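You operate a simulated robot arm through the tools that you are given. There is no shell and no other tool.

Carry out the task below with a simulated robot arm. There is one attempt and no reset: what you move stays moved.

## Task
Rivet the tag that the card names to the black strap, then lay them in the teal tray.
Fine: one stroke, slide in first and out after; fingers clear of the hood; the punch stays locked; the tag ends facing as it lay.

The check looks at the end state, three seconds after you hand in, the way a careful person would. Anything else that was tipped, shoved, dropped, spilled or broken makes it a failure.

## Robot
A 6-joint arm with a two-finger parallel gripper, fixed in place. Base frame: the origin is at the foot of the arm, x ahead of it, y to its left, z up; the work surface is at about z = 0.86. Units: m, degrees, N and s.
With the tool pointing down near the work surface it reaches from about 0.26 to 0.68 m from the base axis. Its first joint turns from -66.0 to 66.0 degrees. Payload 2.9 kg.
Tool frame: the origin (TCP) lies between the finger pads and is the grasp point; the fingertips stand 0.03 m ahead of it; z points along the fingers, y is the line along which they close. Largest opening 0.11 m; finger width 0.02, thickness 0.01; the body of the gripper, 0.048 by 0.112 m, starts 0.055 m behind the TCP.
Orientation is that of the tool frame in the base frame, as a unit quaternion [w, x, y, z]. With the fingers straight down and closing along the base's y, the tool's x points along the base's -x, its y along +y and its z along -z.

## Interface
- The arm moves only by the tool drive_tool. Its argument "plan" is a list of rows, each a list of 7 numbers: the shift along the tool's x, y, z in units of 150 mm (1.0 is 150 mm), then the turn, a rotation vector about the tool's x, y, z in units of 45 degrees (1.0 is 45 degrees), then the opening in per cent of the stroke, from 0 (shut) to 100 (fully open). In form: [[x, y, z, ax, ay, az, fingers], ...]. A call has 1 to 20 rows; each row is the pose to reach, as a shift and turn from the pose commanded when the call began, along the tool's axes at that moment. A call with a number of a shift or a turn outside -1 to 1 is refused whole. A row lasts 0.2 s, in which the tool goes at most 0.05 m and 8.6 degrees; a call with a longer step from one row to the next is refused whole, and so is a gripper value outside its range. Where a pose cannot be reached the arm comes as near as it can. A force on the tool above 40 N (or 10 N above the force at the start of the call, whichever is more), or a blocked arm, ends the call early, and 0.2 s more pass. The fingers move at their own pace (about 0.108 m/s each) and stop on an object; they squeeze with about 35 N. The grip force told is the motor's: it shows also when the fingers shut on nothing. Time passes only in rows, and 0.2 s behind the last, so rows that repeat a pose let the fingers close. It gives the time, the measured TCP pose, the force on the tool (base axes), the opening and the grip force at its end, in the units of the frame above (readings bear some noise), with the torque about the TCP (base axes, N m) and any sound that the robot's microphone picked up.
- Cameras (640 x 400 px; columns grow to the right, rows downward): "scene" is fixed at [0.0832, 0.4478, 1.3911]; the picture's right is [-0.70, -0.72, 0.00], its down [-0.40, 0.39, -0.83] and it looks along [0.59, -0.58, -0.56] (base axes); focal length 340 px, centre (320, 200). "wrist" rides on the gripper at [0.072, 0.017, -0.103] in the tool frame; the picture's right is [-0.23, 0.97, 0.00], its down [-0.76, -0.18, -0.62] and it looks along [-0.61, -0.14, 0.78] (tool axes); focal length 222 px, centre (320, 200). There is no depth. A picture from a camera that has moved, and an enlarged one, comes with that camera's place and axes in the base frame and with its lens. The place of the scene camera against the robot may be out by one fixed shift of up to 0.012 m in any direction.
- grab_frame(camera): a new picture of that camera. The clock stands still meanwhile.
- zoom(camera, box): a new picture of the part [left, top, right, bottom] of that camera's present view, enlarged. The clock stands still meanwhile.
- hand_in(): hands the job in; it is judged then, once.

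Places have to be worked out from the pictures, the camera data and where the tool is seen. Open the gripper and draw the arm clear of the work before you hand the job in, unless the task says otherwise.

The tools are called after "Request:" as name(argument=value, ...) on one line, values as JSON. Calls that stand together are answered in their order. drive_tool: Moves the arm, as the interface text tells. Its arguments: {"type":"object","properties":{"plan":{"type":"array","items":{"type":"array","items":{"type":"number"}}}},"required":["plan"]} The other tools are called the same way: grab_frame (camera) takes a picture; zoom (camera, box) takes an enlarged picture of a part of a camera's view; hand_in () hands the job in.

At the start:

```text
clock: 0.0
tcp_pos: [0.3662, -0.0336, 1.1557]
tool_rot: [0.0, 0.0, 1.0, -0.001]
force: [-0.6, 0.2, -0.2]
torque: [0.0, 0.02, 0.01]
opening: 0.1098
finger_force: 0.1
```

scene: 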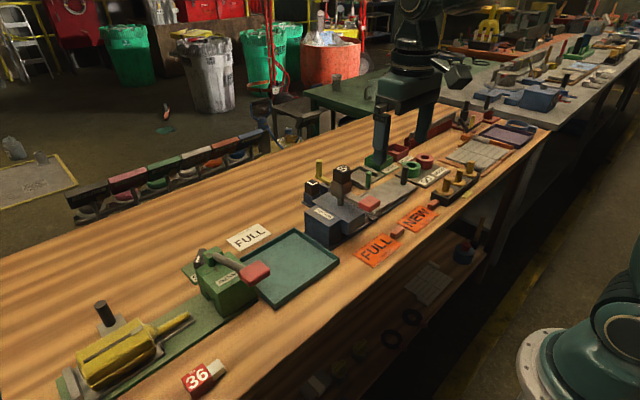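
wrist: 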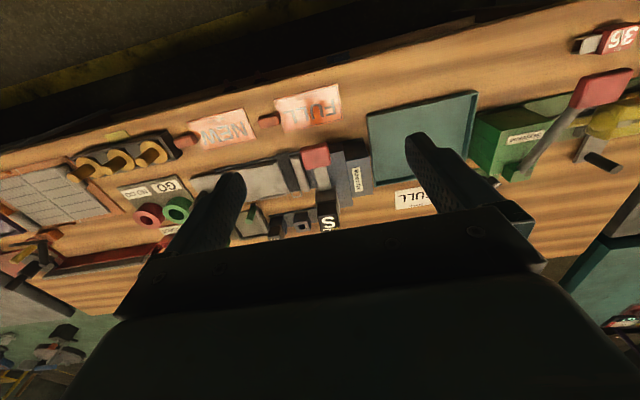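

The scene shows a bench with a green punch-like device with a red handle, a teal tray, a blue-grey machine, cards and parts. I'll zoom in on several regions before moving anything.

Request:
zoom(camera="scene", box=[280, 120, 440, 260])

Request:
zoom(camera="scene", box=[40, 220, 340, 400])

Request:
zoom(camera="scene", box=[380, 100, 540, 220])

Request:
zoom(camera="wrist", box=[180, 80, 400, 240])

Request:
zoom(camera="wrist", box=[0, 100, 220, 260])

```text
2.86 times, centred on (360, 190) of scene
camera zoom: at [0.0832, 0.4478, 1.3911], right [-0.7, -0.72, 0.0], down [-0.4, 0.39, -0.83], along [0.59, -0.58, -0.56], focal length 971 px, centre (206, 229)
```

zoom: 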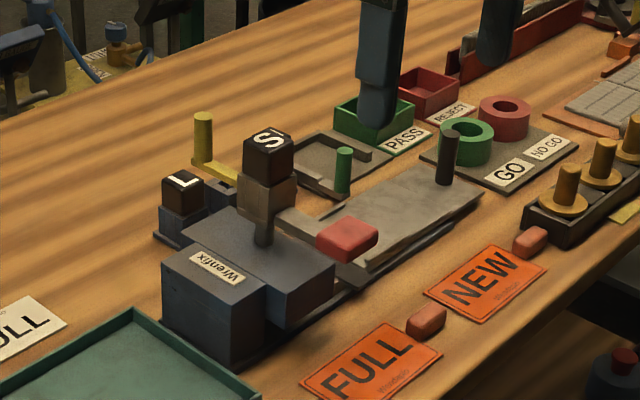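

```text
2.13 times, centred on (190, 310) of scene
camera zoom: at [0.0832, 0.4478, 1.3911], right [-0.7, -0.72, 0.0], down [-0.4, 0.39, -0.83], along [0.59, -0.58, -0.56], focal length 725 px, centre (597, -35)
```

zoom: 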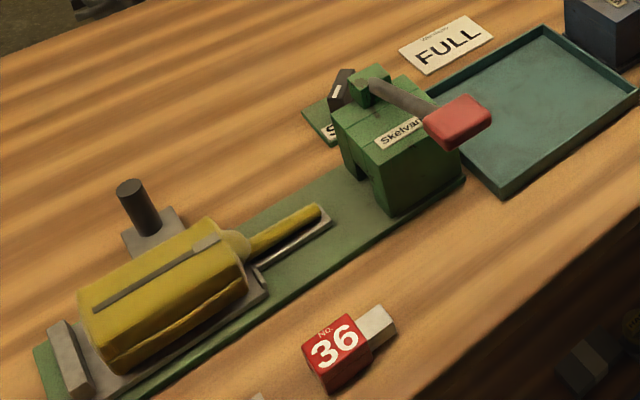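

```text
3.33 times, centred on (460, 160) of scene
camera zoom: at [0.0832, 0.4478, 1.3911], right [-0.7, -0.72, 0.0], down [-0.4, 0.39, -0.83], along [0.59, -0.58, -0.56], focal length 1133 px, centre (-147, 333)
```

zoom: 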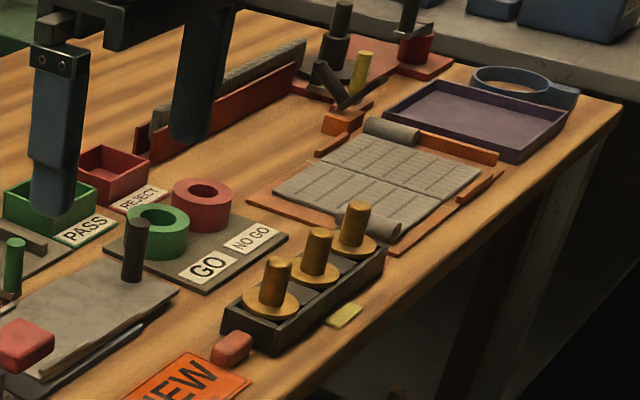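

```text
2.50 times, centred on (290, 160) of wrist
camera zoom: at [0.2942, -0.0147, 1.2605], right [0.23, 0.97, 0.0], down [0.76, -0.18, 0.62], along [0.61, -0.14, -0.78], focal length 555 px, centre (395, 300)
```

zoom: 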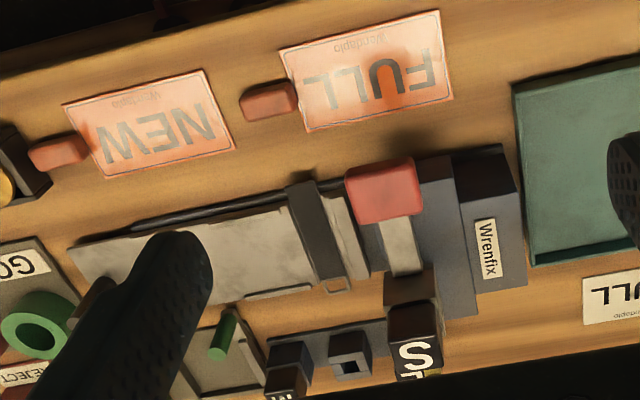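

```text
2.50 times, centred on (110, 180) of wrist
camera zoom: at [0.2942, -0.0147, 1.2605], right [0.23, 0.97, 0.0], down [0.76, -0.18, 0.62], along [0.61, -0.14, -0.78], focal length 555 px, centre (845, 250)
```

zoom: 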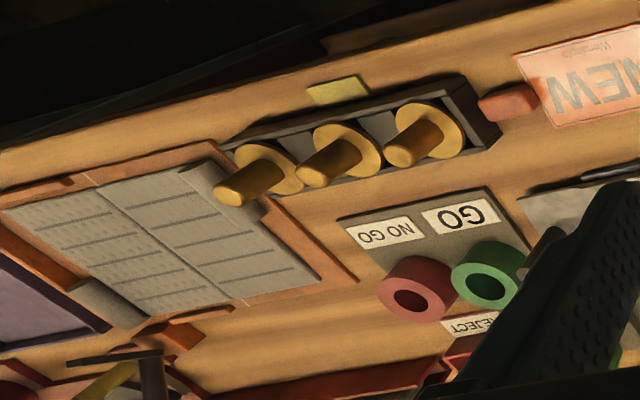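

Several things need a closer look: the orange NEW and FULL tags with red blocks, the white FULL card, the Wrenfix and the Skelvar machines. I'm moving the arm slowly toward +y at this safe height to view the left side with the wrist camera.

Request:
drive_tool(plan=[[0.2, 0.3, 0, 0, 0, 0, 100], [0.4, 0.55, 0, 0, 0, 0, 100], [0.5, 0.8, 0, 0, 0, 0, 100], [0.5, 1.0, 0, 0, 0, 0, 100]])

Request:
grab_frame(camera="wrist")

Request:
grab_frame(camera="scene")

```text
refused: row 1 steps farther than a row can; nothing moved
```

```text
taken
camera wrist: at [0.2942, -0.0147, 1.2605], right [0.23, 0.97, 0.0], down [0.76, -0.18, 0.62], along [0.61, -0.14, -0.78], focal length 222 px, centre (320, 200)
```

wrist: 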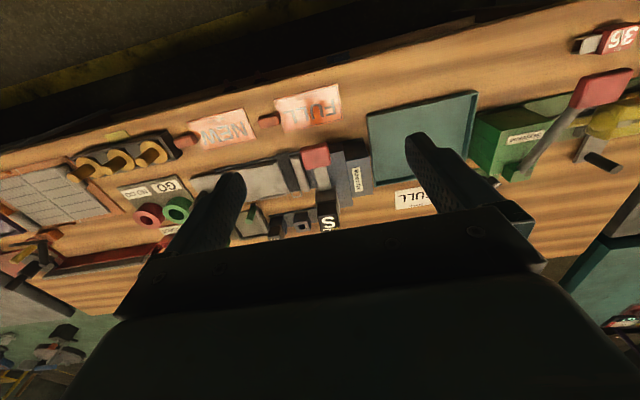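

```text
taken
```

scene: 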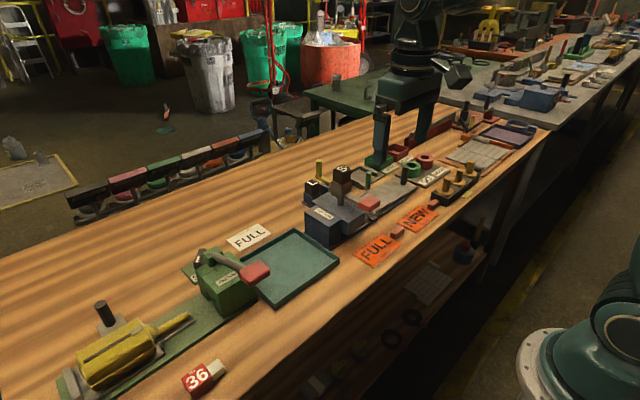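

The step was too long, so nothing moved. I'll make smaller steps of at most about 0.045 m each toward +y and a bit back.

Request:
drive_tool(plan=[[0.1, 0.25, 0, 0, 0, 0, 100], [0.2, 0.5, 0, 0, 0, 0, 100], [0.3, 0.75, 0, 0, 0, 0, 100], [0.4, 1.0, 0, 0, 0, 0, 100]])

Request:
grab_frame(camera="wrist")

Request:
zoom(camera="scene", box=[280, 140, 480, 265])

```text
clock: 1.0
tcp_pos: [0.3073, 0.1187, 1.1582]
tool_rot: [0.0, -0.001, 1.0, 0.0]
force: [0.1, 0.3, -0.4]
torque: [0.04, -0.03, 0.02]
opening: 0.11
finger_force: 0.1
```

```text
taken
camera wrist: at [0.234, 0.1348, 1.2612], right [0.23, 0.97, 0.0], down [0.76, -0.18, 0.62], along [0.61, -0.14, -0.78], focal length 222 px, centre (320, 200)
```

wrist: 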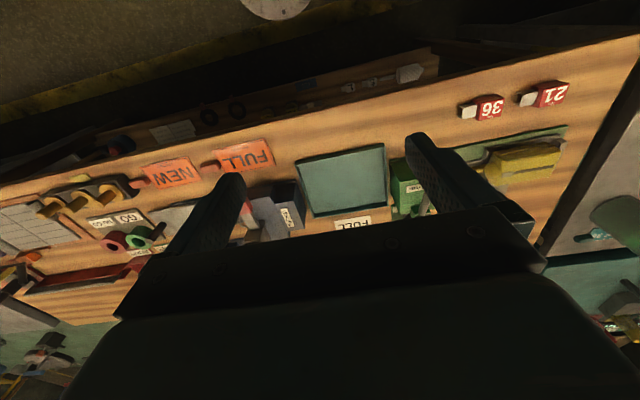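

```text
3.20 times, centred on (380, 202) of scene
camera zoom: at [0.0833, 0.4478, 1.391], right [-0.7, -0.72, 0.0], down [-0.4, 0.39, -0.83], along [0.59, -0.58, -0.56], focal length 1088 px, centre (128, 192)
```

zoom: 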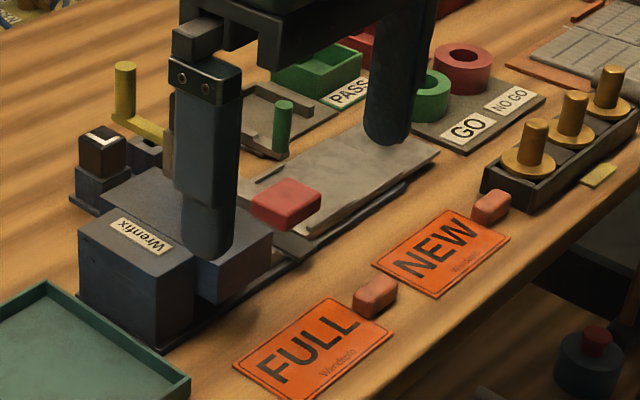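

The tags NEW and FULL (orange, with red grip blocks) are visible, plus blocks 36 and 21 by the green machine. I'll move to view the Wrenfix machine better, moving back toward -y and zooming.

Request:
zoom(camera="wrist", box=[380, 80, 600, 220])

Request:
zoom(camera="scene", box=[170, 210, 290, 330])

Request:
drive_tool(plan=[[0, -0.3, 0, 0, 0, 0, 100], [0, -0.6, 0, 0, 0, 0, 100], [0, -0.9, 0, 0, 0, 0, 100], [0, -1.0, 0, 0, 0, 0, 100]])

Request:
drive_tool(plan=[[0, -0.3, 0, 0, 0, 0, 100], [0, -0.6, 0, 0, 0, 0, 100], [0, -0.9, 0, 0, 0, 0, 100], [0, -1.0, 0, 0, 0, 0, 100]])

Request:
grab_frame(camera="wrist")

Request:
grab_frame(camera="scene")

```text
2.86 times, centred on (490, 150) of wrist
camera zoom: at [0.234, 0.1348, 1.2612], right [0.23, 0.97, 0.0], down [0.76, -0.18, 0.62], along [0.61, -0.14, -0.78], focal length 635 px, centre (-166, 343)
```

zoom: 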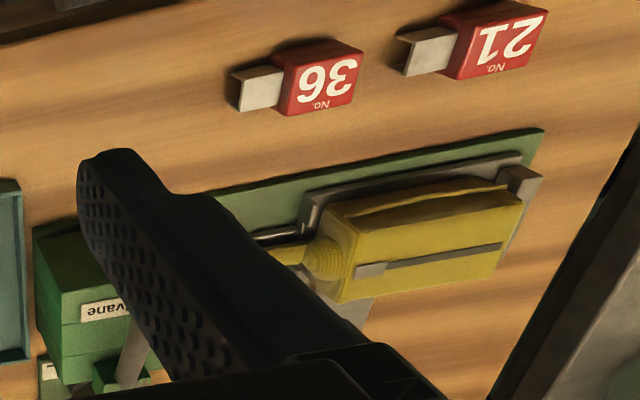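

```text
3.33 times, centred on (230, 270) of scene
camera zoom: at [0.0833, 0.4478, 1.391], right [-0.7, -0.72, 0.0], down [-0.4, 0.39, -0.83], along [0.59, -0.58, -0.56], focal length 1133 px, centre (620, -33)
```

zoom: 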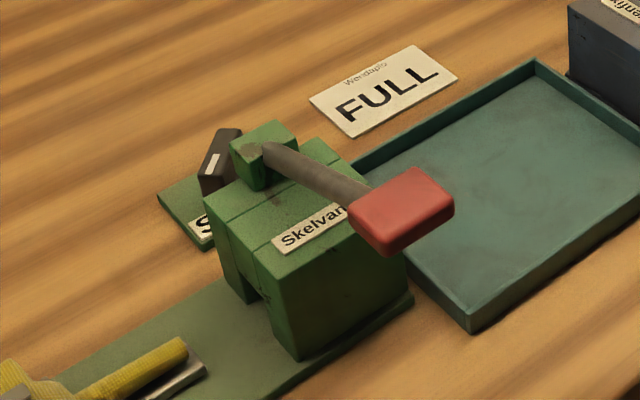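

```text
clock: 2.0
tcp_pos: [0.3068, -0.0302, 1.1549]
tool_rot: [0.0, 0.0, 1.0, -0.001]
force: [-0.2, 0.2, 1.0]
torque: [-0.04, -0.01, 0.03]
opening: 0.1098
finger_force: 0.1
```

```text
clock: 3.0
tcp_pos: [0.3075, -0.1806, 1.1558]
tool_rot: [0.0, 0.001, 1.0, 0.0]
force: [-0.2, -0.3, -0.5]
torque: [0.03, 0.03, 0.0]
opening: 0.11
finger_force: 0.1
```

```text
taken
camera wrist: at [0.2343, -0.1633, 1.2615], right [0.23, 0.97, 0.0], down [0.76, -0.18, 0.62], along [0.61, -0.14, -0.78], focal length 222 px, centre (320, 200)
```

wrist: 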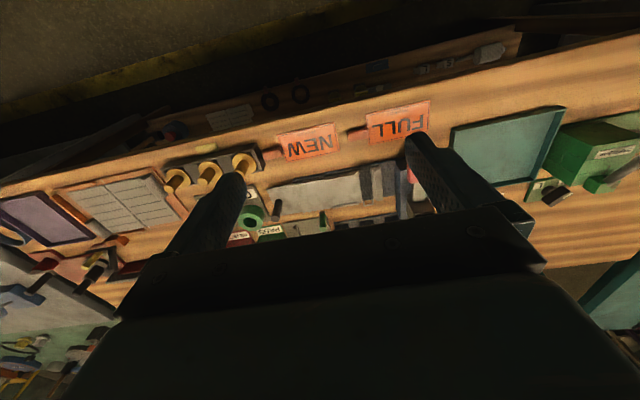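

```text
taken
```

scene: 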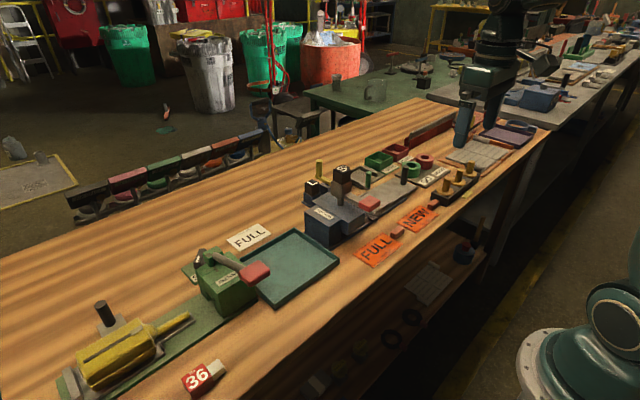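

The gripper is now out of the way of the Wrenfix in the scene view, so I zoom in there and on the white card.

Request:
zoom(camera="scene", box=[295, 150, 395, 255])

Request:
zoom(camera="scene", box=[340, 150, 420, 220])

Request:
zoom(camera="scene", box=[400, 130, 500, 220])

Request:
zoom(camera="wrist", box=[260, 90, 440, 250])

```text
3.81 times, centred on (345, 202) of scene
camera zoom: at [0.0833, 0.4478, 1.3911], right [-0.7, -0.72, 0.0], down [-0.4, 0.39, -0.83], along [0.59, -0.58, -0.56], focal length 1295 px, centre (225, 190)
```

zoom: 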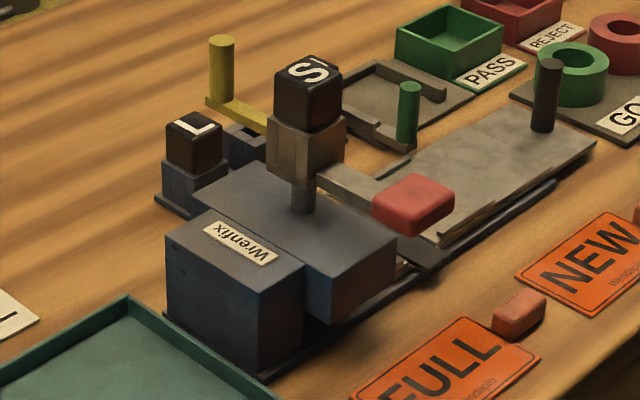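

```text
5.71 times, centred on (380, 185) of scene
camera zoom: at [0.0833, 0.4478, 1.3911], right [-0.7, -0.72, 0.0], down [-0.4, 0.39, -0.83], along [0.59, -0.58, -0.56], focal length 1943 px, centre (-23, 286)
```

zoom: 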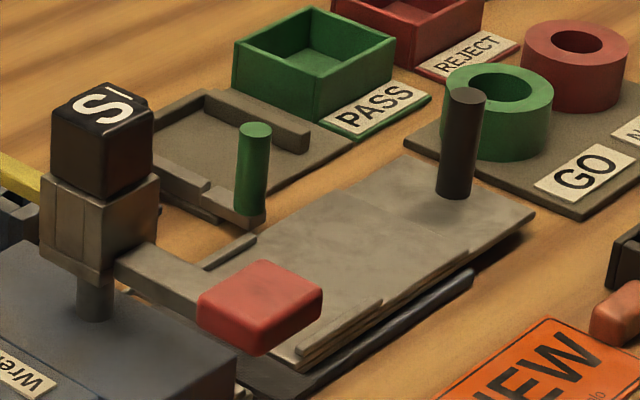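

```text
4.44 times, centred on (450, 175) of scene
camera zoom: at [0.0833, 0.4478, 1.3911], right [-0.7, -0.72, 0.0], down [-0.4, 0.39, -0.83], along [0.59, -0.58, -0.56], focal length 1511 px, centre (-258, 311)
```

zoom: 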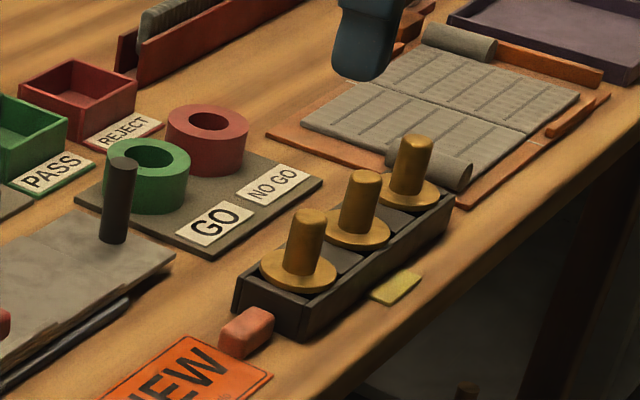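

```text
2.50 times, centred on (350, 170) of wrist
camera zoom: at [0.2343, -0.1633, 1.2615], right [0.23, 0.97, 0.0], down [0.76, -0.18, 0.62], along [0.61, -0.14, -0.78], focal length 555 px, centre (245, 275)
```

zoom: 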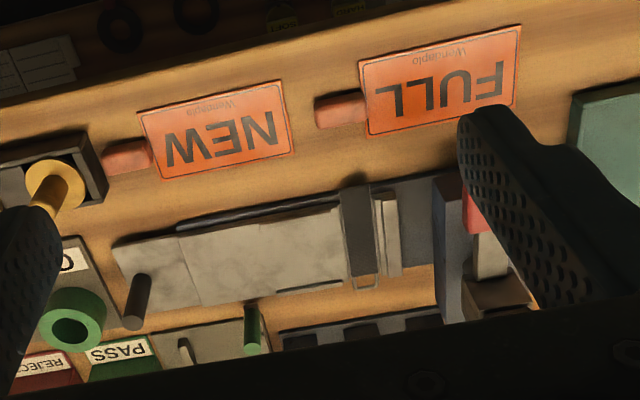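

The white card reads FULL, so the orange FULL tag is wanted. The Wrenfix slide carries a dark strap across its plate near the hood (about x 0.50, y -0.13). I'll lower the camera for closer views, staying on the robot side where it's clear.

Request:
drive_tool(plan=[[0, 0.1, 0.25, 0, 0, 0, 100], [0, 0.2, 0.5, 0, 0, 0, 100], [0, 0.3, 0.75, 0, 0, 0, 100], [0, 0.4, 1.0, 0, 0, 0, 100], [0, 0.4, 1.0, 0, 0, 0, 100]])

Request:
grab_frame(camera="wrist")

Request:
zoom(camera="wrist", box=[200, 60, 440, 220])

```text
clock: 4.2
tcp_pos: [0.3077, -0.1236, 1.0079]
tool_rot: [-0.001, 0.0, 1.0, -0.001]
force: [-0.4, 0.1, -0.6]
torque: [-0.02, 0.01, -0.02]
opening: 0.11
finger_force: 0.1
```

```text
taken
camera wrist: at [0.2353, -0.1066, 1.1119], right [0.23, 0.97, 0.0], down [0.76, -0.18, 0.62], along [0.61, -0.14, -0.78], focal length 222 px, centre (320, 200)
```

wrist: 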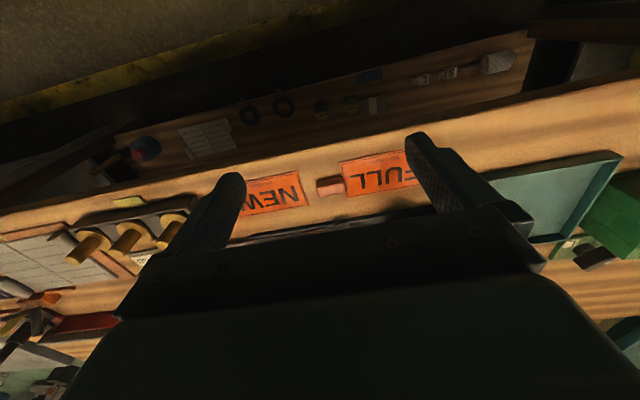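

```text
2.50 times, centred on (320, 140) of wrist
camera zoom: at [0.2353, -0.1066, 1.1119], right [0.23, 0.97, 0.0], down [0.76, -0.18, 0.62], along [0.61, -0.14, -0.78], focal length 555 px, centre (320, 350)
```

zoom: 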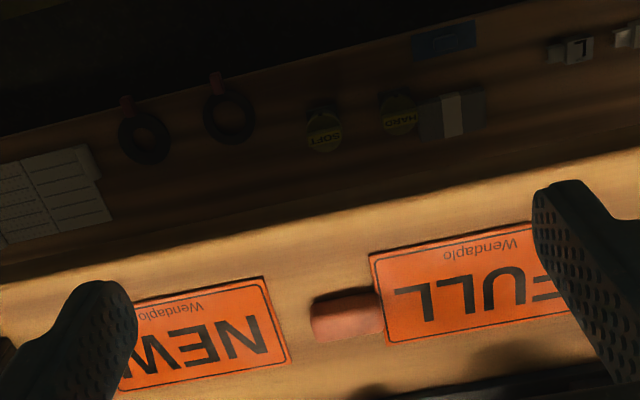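

The red block is a grip tab attached to the -y end of the tag. I'll go back up and centre the camera on the slide and strap, then zoom hard.

Request:
drive_tool(plan=[[-0.1, 0, -0.25, 0, 0, 0, 100], [-0.2, 0, -0.5, 0, 0, 0, 100], [-0.3, 0, -0.75, 0, 0, 0, 100], [-0.4, 0, -0.95, 0, 0, 0, 100], [-0.4, 0, -0.95, 0, 0, 0, 100]])

Request:
grab_frame(camera="wrist")

Request:
zoom(camera="wrist", box=[290, 110, 410, 210])

Request:
zoom(camera="wrist", box=[210, 130, 330, 240])

```text
clock: 5.4
tcp_pos: [0.3682, -0.1246, 1.1481]
tool_rot: [0.0, 0.0, 1.0, 0.0]
force: [0.1, 0.2, 0.3]
torque: [-0.01, -0.01, 0.0]
opening: 0.1097
finger_force: 0.0
```

```text
taken
camera wrist: at [0.2953, -0.107, 1.2525], right [0.23, 0.97, 0.0], down [0.76, -0.18, 0.62], along [0.61, -0.14, -0.78], focal length 222 px, centre (320, 200)
```

wrist: 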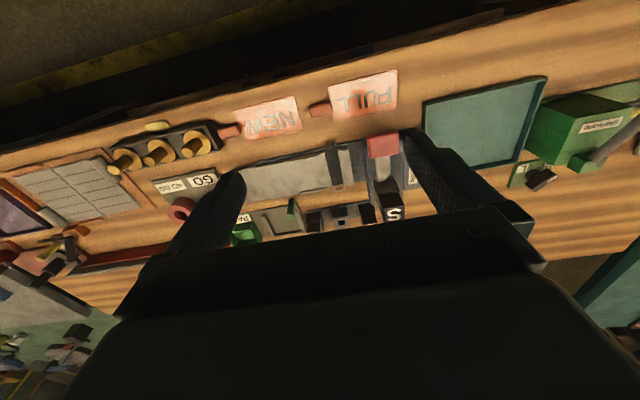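

```text
4.00 times, centred on (350, 160) of wrist
camera zoom: at [0.2953, -0.107, 1.2525], right [0.23, 0.97, 0.0], down [0.76, -0.18, 0.62], along [0.61, -0.14, -0.78], focal length 888 px, centre (200, 360)
```

zoom: 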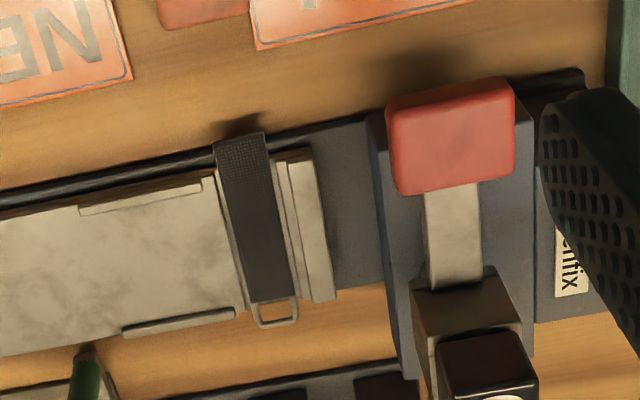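

```text
3.64 times, centred on (270, 185) of wrist
camera zoom: at [0.2953, -0.107, 1.2525], right [0.23, 0.97, 0.0], down [0.76, -0.18, 0.62], along [0.61, -0.14, -0.78], focal length 808 px, centre (502, 254)
```

zoom: 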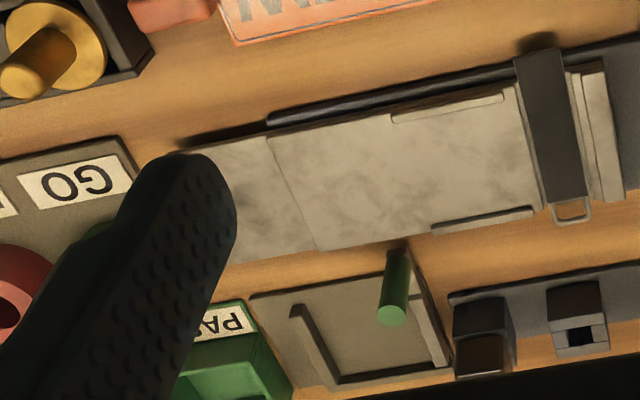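

The strap (black with a wire buckle) lies across the Wrenfix slide at about y -0.13, with a bed between two ledges on its -y side for the tag, and an end stop on the +y side. By triangulation the red lever handle is near (0.44, -0.054, 0.97). I'll turn the tool -90° about its axis up here so the camera looks toward +y, matching the grasp I need for the tab.

Request:
drive_tool(plan=[[0, -0.1, 0, 0, 0, -0.16, 100], [0, -0.2, 0, 0, 0, -0.32, 100], [0, -0.3, 0, 0, 0, -0.48, 100], [0, -0.4, 0, 0, 0, -0.64, 100], [0, -0.5, 0, 0, 0, -0.8, 100], [0, -0.5, 0, 0, 0, -0.9, 100], [0, -0.5, 0, 0, 0, -1.0, 100]])

Request:
drive_tool(plan=[[0, 0, 0, 0, 0, -0.16, 100], [0, 0, 0, 0, 0, -0.32, 100], [0, 0, 0, 0, 0, -0.48, 100], [0, 0, 0, 0, 0, -0.64, 100], [0, 0, 0, 0, 0, -0.8, 100], [0, 0, 0, 0, 0, -0.9, 100], [0, 0, 0, 0, 0, -1.0, 100]])

Request:
grab_frame(camera="wrist")

Request:
grab_frame(camera="scene")

```text
clock: 7.0
tcp_pos: [0.3677, -0.1954, 1.1491]
tool_rot: [0.0, -0.384, 0.923, 0.0]
force: [0.0, 0.6, -0.2]
torque: [0.02, -0.01, 0.01]
opening: 0.1098
finger_force: 0.0
```

```text
clock: 8.6
tcp_pos: [0.3671, -0.1962, 1.1486]
tool_rot: [0.0, 0.708, -0.707, 0.0]
force: [-0.7, -0.5, -0.1]
torque: [-0.02, -0.03, 0.02]
opening: 0.11
finger_force: 0.1
```

```text
taken
camera wrist: at [0.3499, -0.2684, 1.2533], right [-0.97, 0.23, 0.0], down [0.18, 0.76, 0.62], along [0.14, 0.61, -0.78], focal length 222 px, centre (320, 200)
```

wrist: 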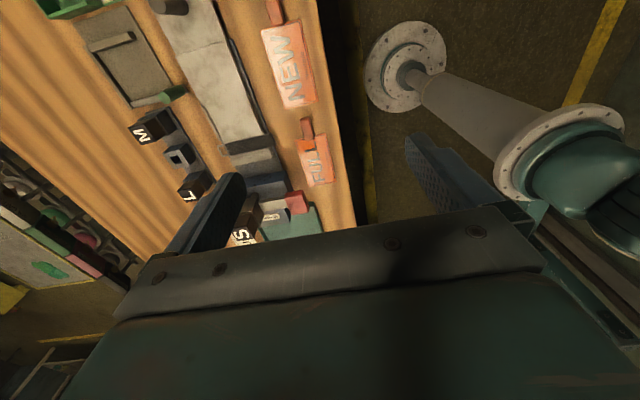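

```text
taken
```

scene: 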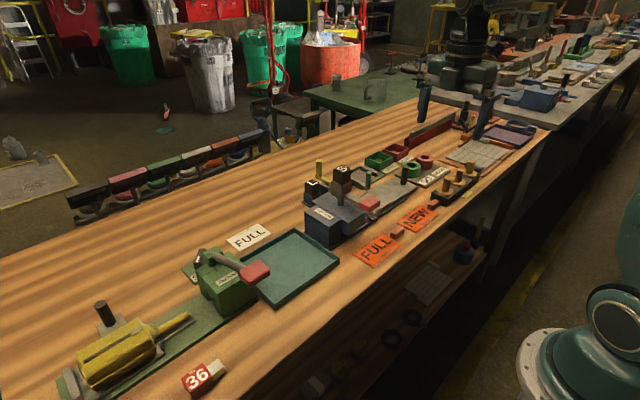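

Now the camera looks toward +y. The stand behind holds M, an empty slot, and L, while S is in the Wrenfix. I'll shift toward +x/-y so the slide, hood and lever fall between the fingers.

Request:
drive_tool(plan=[[0.17, -0.16, 0.05, 0, 0, 0, 100], [0.34, -0.32, 0.1, 0, 0, 0, 100], [0.5, -0.48, 0.2, 0, 0, 0, 100], [0.66, -0.64, 0.3, 0, 0, 0, 100], [0.66, -0.7, 0.33, 0, 0, 0, 100]])

Request:
grab_frame(camera="wrist")

Request:
zoom(camera="wrist", box=[200, 60, 440, 220])

```text
clock: 9.8
tcp_pos: [0.4735, -0.2963, 1.0971]
tool_rot: [0.0, 0.707, -0.707, 0.0]
force: [0.1, -0.8, 0.8]
torque: [0.04, 0.0, -0.01]
opening: 0.1098
finger_force: 0.0
```

```text
taken
camera wrist: at [0.4552, -0.3685, 1.2028], right [-0.97, 0.23, 0.0], down [0.18, 0.76, 0.62], along [0.14, 0.61, -0.78], focal length 222 px, centre (320, 200)
```

wrist: 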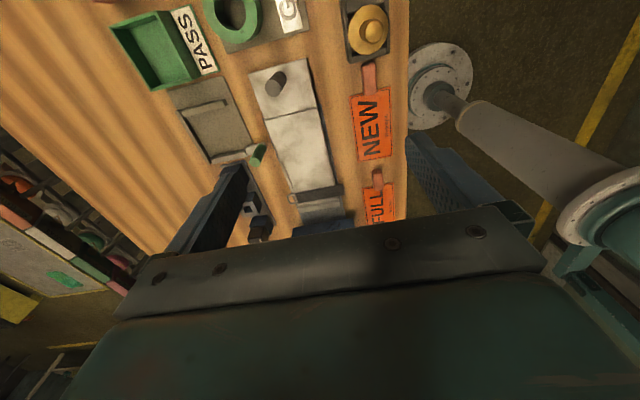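

```text
2.50 times, centred on (320, 140) of wrist
camera zoom: at [0.4552, -0.3685, 1.2028], right [-0.97, 0.23, 0.0], down [0.18, 0.76, 0.62], along [0.14, 0.61, -0.78], focal length 555 px, centre (320, 350)
```

zoom: 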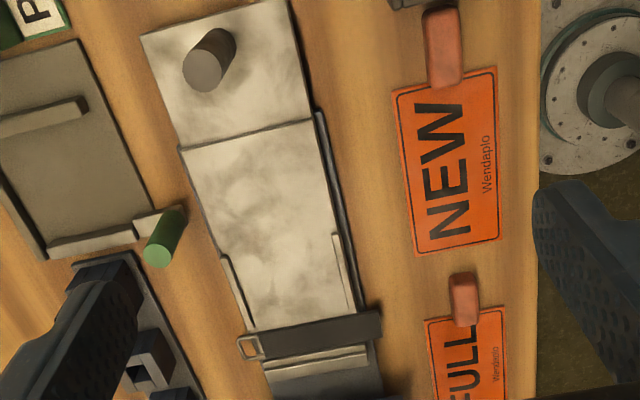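

The slide, its pin handle, bed, ledges and strap are clear. Now I back off toward -y and tilt the tool ~25° to look under the hood and see the lever from the -y side.

Request:
drive_tool(plan=[[0.2, 0, 0, 0, -0.15, 0, 100], [0.4, 0, 0, 0, -0.3, 0, 100], [0.6, 0, 0, 0, -0.45, 0, 100], [0.7, 0, 0, 0, -0.6, 0, 100], [0.7, 0, 0, 0, -0.6, 0, 100]])

Request:
grab_frame(camera="wrist")

Request:
zoom(camera="wrist", box=[240, 90, 400, 220])

```text
clock: 11.0
tcp_pos: [0.4314, -0.3677, 1.0836]
tool_rot: [0.135, -0.691, 0.694, 0.154]
force: [0.6, -0.2, -0.8]
torque: [0.02, 0.02, 0.0]
opening: 0.1101
finger_force: 0.2
out of reach, approached as far as the arm can: row 1, 2, 3, 4, 5
```

```text
taken
camera wrist: at [0.4167, -0.4754, 1.1502], right [-0.97, 0.21, 0.12], down [0.2, 0.45, 0.87], along [0.13, 0.87, -0.48], focal length 222 px, centre (320, 200)
```

wrist: 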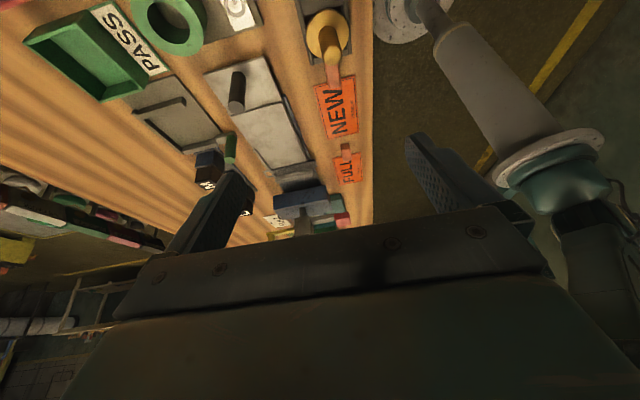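

```text
3.08 times, centred on (320, 155) of wrist
camera zoom: at [0.4167, -0.4754, 1.1502], right [-0.97, 0.21, 0.12], down [0.2, 0.45, 0.87], along [0.13, 0.87, -0.48], focal length 684 px, centre (320, 338)
```

zoom: 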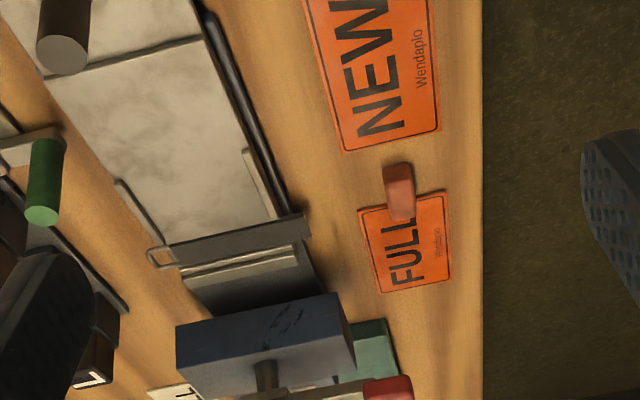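

The hood's -y face and column are visible and the slide passes under it. I'll undo the tilt and head back toward the FULL tag's tab to align above it.

Request:
drive_tool(plan=[[-0.18, 0.1, 0.09, 0, 0.15, 0, 100], [-0.36, 0.2, 0.18, 0, 0.3, 0, 100], [-0.54, 0.3, 0.27, 0, 0.45, 0, 100], [-0.713, 0.4, 0.363, 0, 0.6, 0, 100], [-0.713, 0.4, 0.363, 0, 0.6, 0, 100]])

Request:
zoom(camera="scene", box=[295, 150, 395, 255])

```text
clock: 12.2
tcp_pos: [0.37, -0.2479, 1.079]
tool_rot: [0.031, 0.707, -0.706, 0.013]
force: [0.3, -0.3, -0.4]
torque: [0.0, 0.01, 0.0]
opening: 0.11
finger_force: 0.1
out of reach, approached as far as the arm can: row 1, 2
```

```text
3.81 times, centred on (345, 202) of scene
camera zoom: at [0.0832, 0.4479, 1.3911], right [-0.7, -0.72, 0.0], down [-0.4, 0.39, -0.83], along [0.59, -0.58, -0.56], focal length 1295 px, centre (225, 190)
```

zoom: 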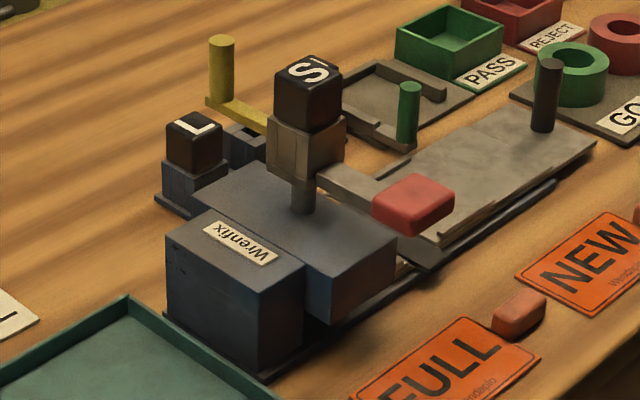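

The reach limit left the tool slightly tilted (about 4°). I'll correct the orientation and move above the FULL tab, at around (0.404, -0.132), z ≈ 1.03.

Request:
drive_tool(plan=[[-0.2, -0.06, 0.07, 0.01, -0.02, 0, 100], [-0.4, -0.12, 0.14, 0.02, -0.04, 0.001, 100], [-0.6, -0.18, 0.21, 0.03, -0.06, 0.002, 100], [-0.793, -0.235, 0.273, 0.032, -0.079, 0.002, 100], [-0.793, -0.235, 0.273, 0.032, -0.079, 0.002, 100]])

Request:
grab_frame(camera="wrist")

Request:
zoom(camera="wrist", box=[260, 70, 380, 150])

Request:
zoom(camera="scene", box=[340, 190, 440, 270])

```text
clock: 13.4
tcp_pos: [0.4041, -0.134, 1.0319]
tool_rot: [0.0, 0.707, -0.707, -0.001]
force: [-0.8, 0.6, 0.1]
torque: [-0.02, -0.02, -0.01]
opening: 0.1099
finger_force: 0.0
```

```text
taken
camera wrist: at [0.3872, -0.2063, 1.136], right [-0.97, 0.23, 0.0], down [0.18, 0.76, 0.62], along [0.14, 0.61, -0.78], focal length 222 px, centre (320, 200)
```

wrist: 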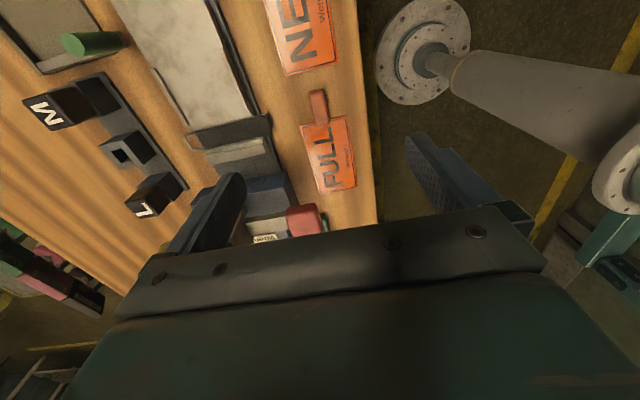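

```text
5.00 times, centred on (320, 110) of wrist
camera zoom: at [0.3872, -0.2063, 1.136], right [-0.97, 0.23, 0.0], down [0.18, 0.76, 0.62], along [0.14, 0.61, -0.78], focal length 1111 px, centre (320, 650)
```

zoom: 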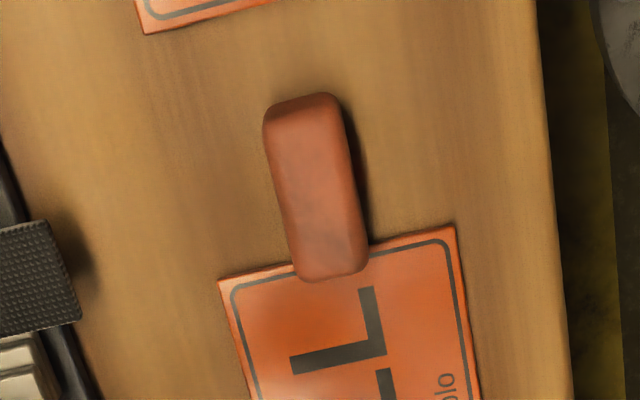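

```text
5.00 times, centred on (390, 230) of scene
camera zoom: at [0.0832, 0.4479, 1.3911], right [-0.7, -0.72, 0.0], down [-0.4, 0.39, -0.83], along [0.59, -0.58, -0.56], focal length 1700 px, centre (-30, 50)
```

zoom: 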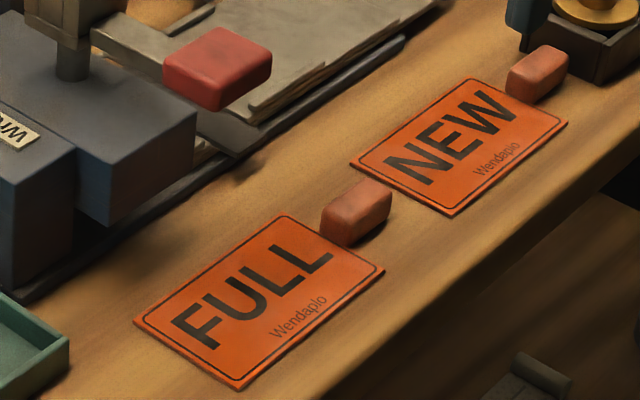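

The tab is at about (0.405, -0.132), roughly 17 mm wide and 39 mm long, and the tag is aligned with y within about 1°. Before grasping, I'll zoom on the strap, ledges and end stop from this pose.

Request:
zoom(camera="wrist", box=[150, 60, 300, 180])

Request:
zoom(camera="wrist", box=[180, 100, 280, 170])

Request:
zoom(camera="wrist", box=[230, 160, 340, 245])

```text
3.33 times, centred on (225, 120) of wrist
camera zoom: at [0.3872, -0.2063, 1.136], right [-0.97, 0.23, 0.0], down [0.18, 0.76, 0.62], along [0.14, 0.61, -0.78], focal length 740 px, centre (637, 467)
```

zoom: 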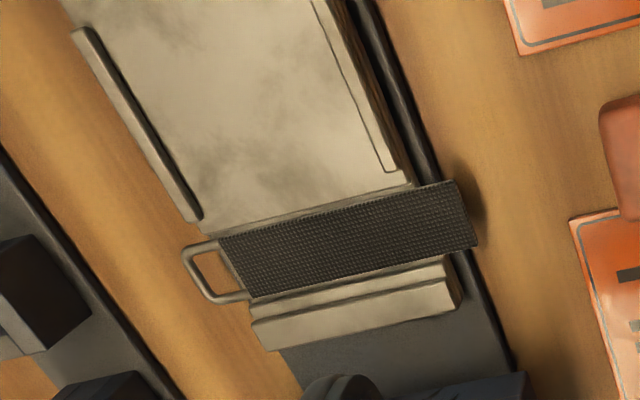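

```text
5.71 times, centred on (230, 135) of wrist
camera zoom: at [0.3872, -0.2063, 1.136], right [-0.97, 0.23, 0.0], down [0.18, 0.76, 0.62], along [0.14, 0.61, -0.78], focal length 1269 px, centre (834, 571)
```

zoom: 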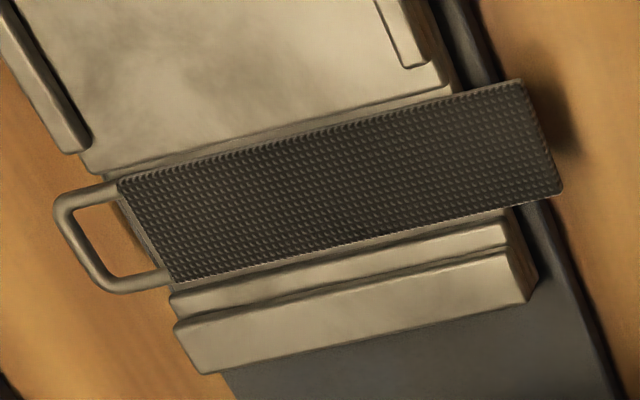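

```text
4.71 times, centred on (285, 202) of wrist
camera zoom: at [0.3872, -0.2063, 1.136], right [-0.97, 0.23, 0.0], down [0.18, 0.76, 0.62], along [0.14, 0.61, -0.78], focal length 1045 px, centre (485, 188)
```

zoom: 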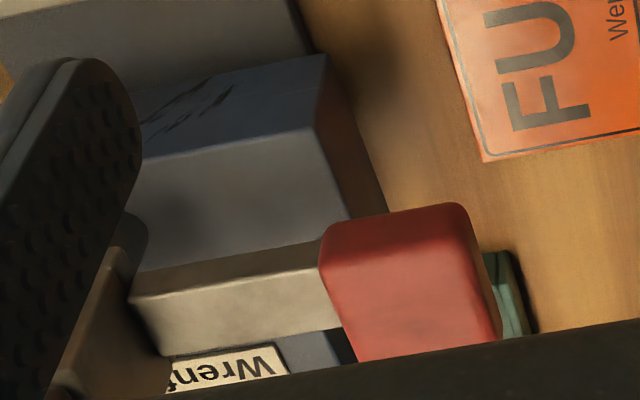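

The layout is clear: the strap spans y from -0.143 to -0.120, the stop wall face is at y ≈ -0.113, the bed centre is x ≈ 0.519 between ledges, and the hood's underside is at z ≈ 0.894. I narrow the opening to 40% so the finger doesn't touch the strap end, then descend over the tab.

Request:
drive_tool(plan=[[-0.01, -0.007, 0, 0, 0, 0, 40], [-0.01, -0.007, 0, 0, 0, 0, 40], [-0.01, -0.007, 0.25, 0, 0, 0, 40], [-0.01, -0.007, 0.5, 0, 0, 0, 40], [-0.01, -0.007, 0.7, 0, 0, 0, 40], [-0.01, -0.007, 0.8, 0, 0, 0, 40], [-0.01, -0.007, 0.8, 0, 0, 0, 40]])

Request:
grab_frame(camera="wrist")

Request:
zoom(camera="scene", box=[340, 170, 440, 270])

```text
clock: 15.0
tcp_pos: [0.4032, -0.1314, 0.9088]
tool_rot: [0.001, 0.707, -0.707, -0.002]
force: [0.1, 0.6, 0.0]
torque: [-0.03, 0.01, -0.04]
opening: 0.0439
finger_force: 0.0
```

```text
taken
camera wrist: at [0.3873, -0.2036, 1.0136], right [-0.97, 0.23, 0.0], down [0.18, 0.76, 0.62], along [0.14, 0.61, -0.78], focal length 222 px, centre (320, 200)
```

wrist: 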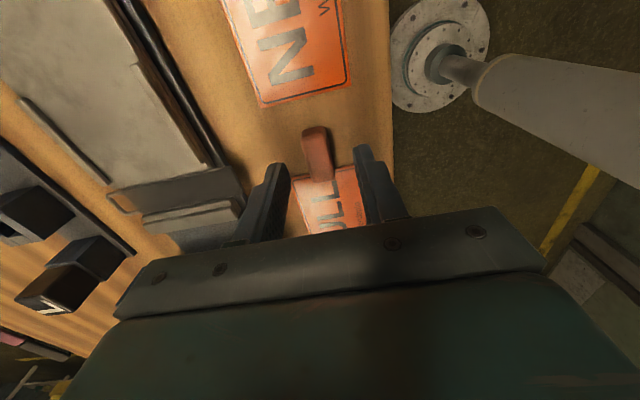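

```text
4.00 times, centred on (390, 220) of scene
camera zoom: at [0.0833, 0.4478, 1.3911], right [-0.7, -0.72, 0.0], down [-0.4, 0.39, -0.83], along [0.59, -0.58, -0.56], focal length 1360 px, centre (40, 120)
```

zoom: 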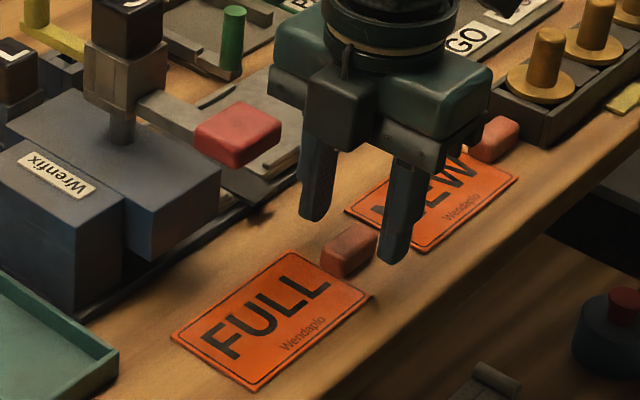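

The tab sits between the fingers and centred. I descend another 12 mm and close.

Request:
drive_tool(plan=[[0, 0, 0.05, 0, 0, 0, 40], [0, 0, 0.085, 0, 0, 0, 40], [0, 0, 0.085, 0, 0, 0, 15], [0, 0, 0.085, 0, 0, 0, 0], [0, 0, 0.085, 0, 0, 0, 0], [0, 0, 0.085, 0, 0, 0, 0]])

Request:
grab_frame(camera="wrist")

Request:
zoom(camera="scene", box=[340, 170, 440, 270])

```text
clock: 16.4
tcp_pos: [0.4035, -0.1324, 0.8981]
tool_rot: [0.0, 0.707, -0.707, -0.002]
force: [-1.2, -0.2, -0.9]
torque: [0.01, 0.02, -0.01]
opening: 0.0165
finger_force: 35.2
```

```text
taken
camera wrist: at [0.3871, -0.2037, 1.0021], right [-0.97, 0.23, 0.0], down [0.18, 0.76, 0.62], along [0.14, 0.61, -0.78], focal length 222 px, centre (320, 200)
```

wrist: 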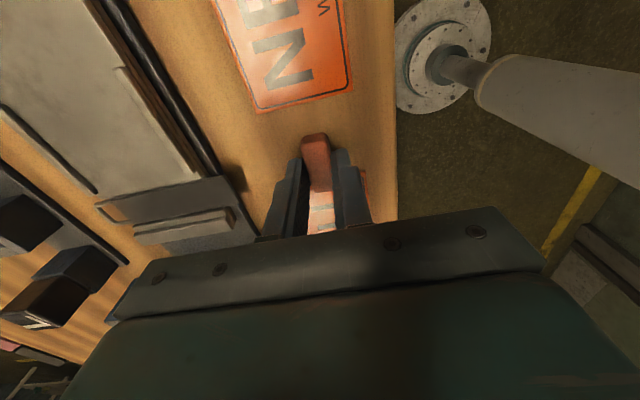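

```text
4.00 times, centred on (390, 220) of scene
camera zoom: at [0.0833, 0.4478, 1.3911], right [-0.7, -0.72, 0.0], down [-0.4, 0.39, -0.83], along [0.59, -0.58, -0.56], focal length 1360 px, centre (40, 120)
```

zoom: 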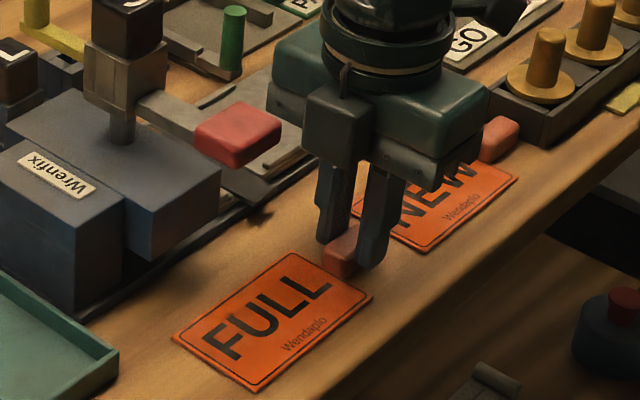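

Gripped firmly (opening 16.5 mm, 35 N). The lever handle overhangs the tag's area in z, so I lift only 3 cm, pull back 6 cm toward the robot, then go up.

Request:
drive_tool(plan=[[0, 0, -0.1, 0, 0, 0, 0], [0, 0, -0.2, 0, 0, 0, 0], [0, 0.15, -0.2, 0, 0, 0, 0], [0, 0.3, -0.2, 0, 0, 0, 0], [0, 0.4, -0.25, 0, 0, 0, 0], [0, 0.4, -0.45, 0, 0, 0, 0], [0, 0.4, -0.65, 0, 0, 0, 0], [0, 0.4, -0.85, 0, 0, 0, 0], [0, 0.4, -0.95, 0, 0, 0, 0], [0, 0.4, -0.95, 0, 0, 0, 0]])

Request:
grab_frame(camera="wrist")

Request:
zoom(camera="scene", box=[320, 110, 480, 270])

```text
clock: 18.6
tcp_pos: [0.3459, -0.1317, 1.0406]
tool_rot: [0.0, 0.708, -0.707, -0.001]
force: [0.0, -0.2, 0.3]
torque: [0.01, 0.01, -0.01]
opening: 0.0165
finger_force: 35.5
```

```text
taken
camera wrist: at [0.3288, -0.2029, 1.1461], right [-0.97, 0.23, 0.0], down [0.18, 0.76, 0.62], along [0.14, 0.61, -0.78], focal length 222 px, centre (320, 200)
```

wrist: 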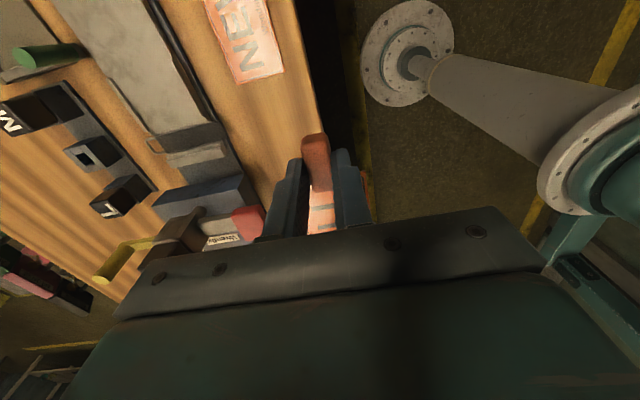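

```text
2.50 times, centred on (400, 190) of scene
camera zoom: at [0.0832, 0.4478, 1.3911], right [-0.7, -0.72, 0.0], down [-0.4, 0.39, -0.83], along [0.59, -0.58, -0.56], focal length 850 px, centre (120, 225)
```

zoom: 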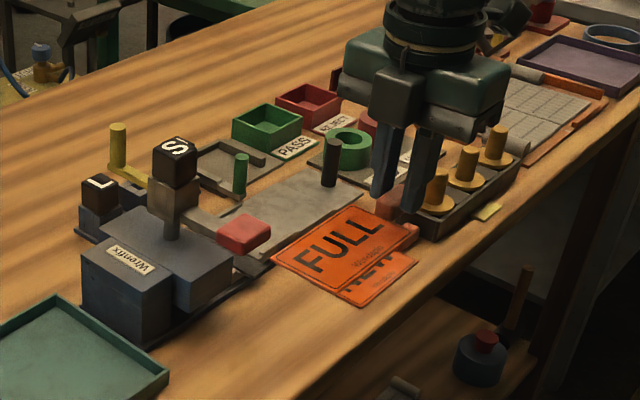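

The tag hangs level in the grip. I move it toward -y first, then +x over the slide, staying high.

Request:
drive_tool(plan=[[0.2, 0, 0, 0, 0, 0, 0], [0.4, 0, 0, 0, 0, 0, 0], [0.6, 0, 0, 0, 0, 0, 0], [0.8, -0.1, 0, 0, 0, 0, 0], [0.89, -0.3, 0, 0, 0, 0, 0], [0.89, -0.5, 0, 0, 0, 0, 0], [0.89, -0.7, 0, 0, 0, 0, 0], [0.89, -0.9, 0, 0, 0, 0, 0], [0.89, -1.0, 0, 0, 0, 0, 0], [0.89, -1.0, 0, 0, 0, 0, 0]])

Request:
drive_tool(plan=[[0, -0.08, 0.1, 0, 0, 0, 0], [0, -0.15, 0.3, 0, 0, 0, 0], [0, -0.155, 0.5, 0, 0, 0, 0], [0, -0.155, 0.6, 0, 0, 0, 0], [0, -0.155, 0.6, 0, 0, 0, 0]])

Request:
grab_frame(camera="wrist")

Request:
zoom(camera="scene", box=[310, 120, 430, 240])

```text
clock: 20.8
tcp_pos: [0.4978, -0.2663, 1.0395]
tool_rot: [0.0, 0.707, -0.707, -0.001]
force: [-0.4, 0.1, -0.1]
torque: [-0.04, -0.02, -0.03]
opening: 0.0164
finger_force: 35.6
```

```text
clock: 22.0
tcp_pos: [0.5166, -0.2651, 0.9512]
tool_rot: [-0.001, 0.708, -0.707, -0.001]
force: [-0.4, 0.6, -0.5]
torque: [0.0, -0.01, 0.01]
opening: 0.0162
finger_force: 35.6
```

```text
taken
camera wrist: at [0.4999, -0.3372, 1.0549], right [-0.97, 0.23, 0.0], down [0.18, 0.76, 0.62], along [0.14, 0.61, -0.78], focal length 222 px, centre (320, 200)
```

wrist: 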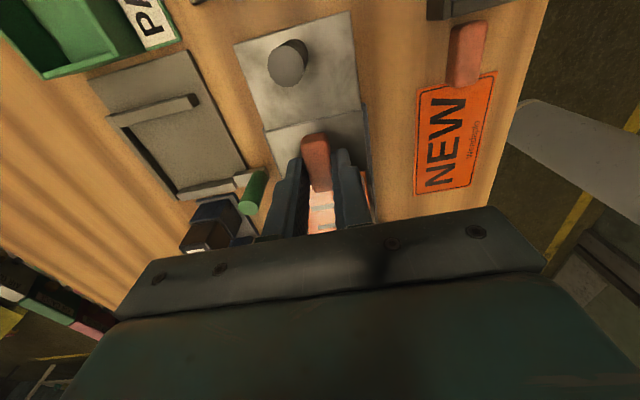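

```text
3.33 times, centred on (370, 180) of scene
camera zoom: at [0.0833, 0.4478, 1.3911], right [-0.7, -0.72, 0.0], down [-0.4, 0.39, -0.83], along [0.59, -0.58, -0.56], focal length 1133 px, centre (153, 267)
```

zoom: 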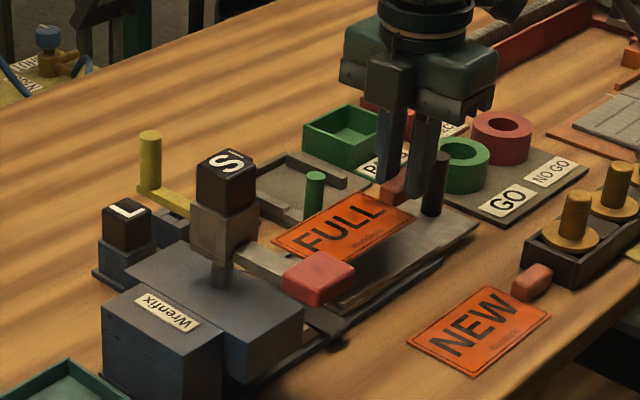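

The tag hovers over the bed at about 0.915. I go down to ~1 cm above the bed and look at its alignment from the scene.

Request:
drive_tool(plan=[[0, -0.013, 0.08, 0, 0, 0, 0], [0, -0.013, 0.16, 0, 0, 0, 0], [0, -0.013, 0.16, 0, 0, 0, 0]])

Request:
zoom(camera="scene", box=[345, 160, 425, 220])

Request:
zoom(camera="wrist", box=[230, 110, 410, 240])

```text
clock: 22.8
tcp_pos: [0.5198, -0.2648, 0.9272]
tool_rot: [0.0, 0.707, -0.707, -0.002]
force: [0.4, -0.5, 0.5]
torque: [0.0, -0.04, 0.0]
opening: 0.0163
finger_force: 35.0
```

```text
6.67 times, centred on (385, 190) of scene
camera zoom: at [0.0833, 0.4478, 1.3911], right [-0.7, -0.72, 0.0], down [-0.4, 0.39, -0.83], along [0.59, -0.58, -0.56], focal length 2266 px, centre (-113, 267)
```

zoom: 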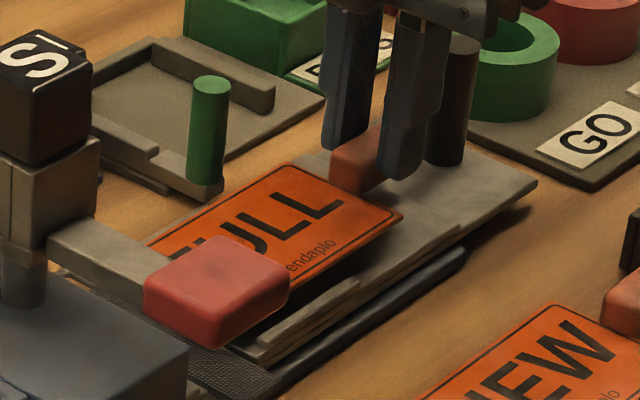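

```text
3.08 times, centred on (320, 175) of wrist
camera zoom: at [0.5018, -0.3376, 1.0313], right [-0.97, 0.23, 0.0], down [0.18, 0.76, 0.62], along [0.14, 0.61, -0.78], focal length 684 px, centre (320, 277)
```

zoom: 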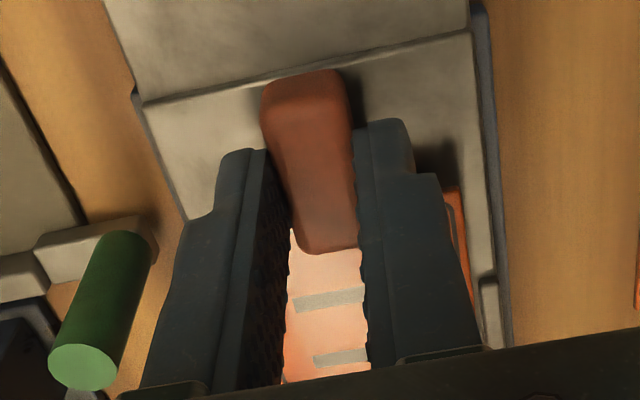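

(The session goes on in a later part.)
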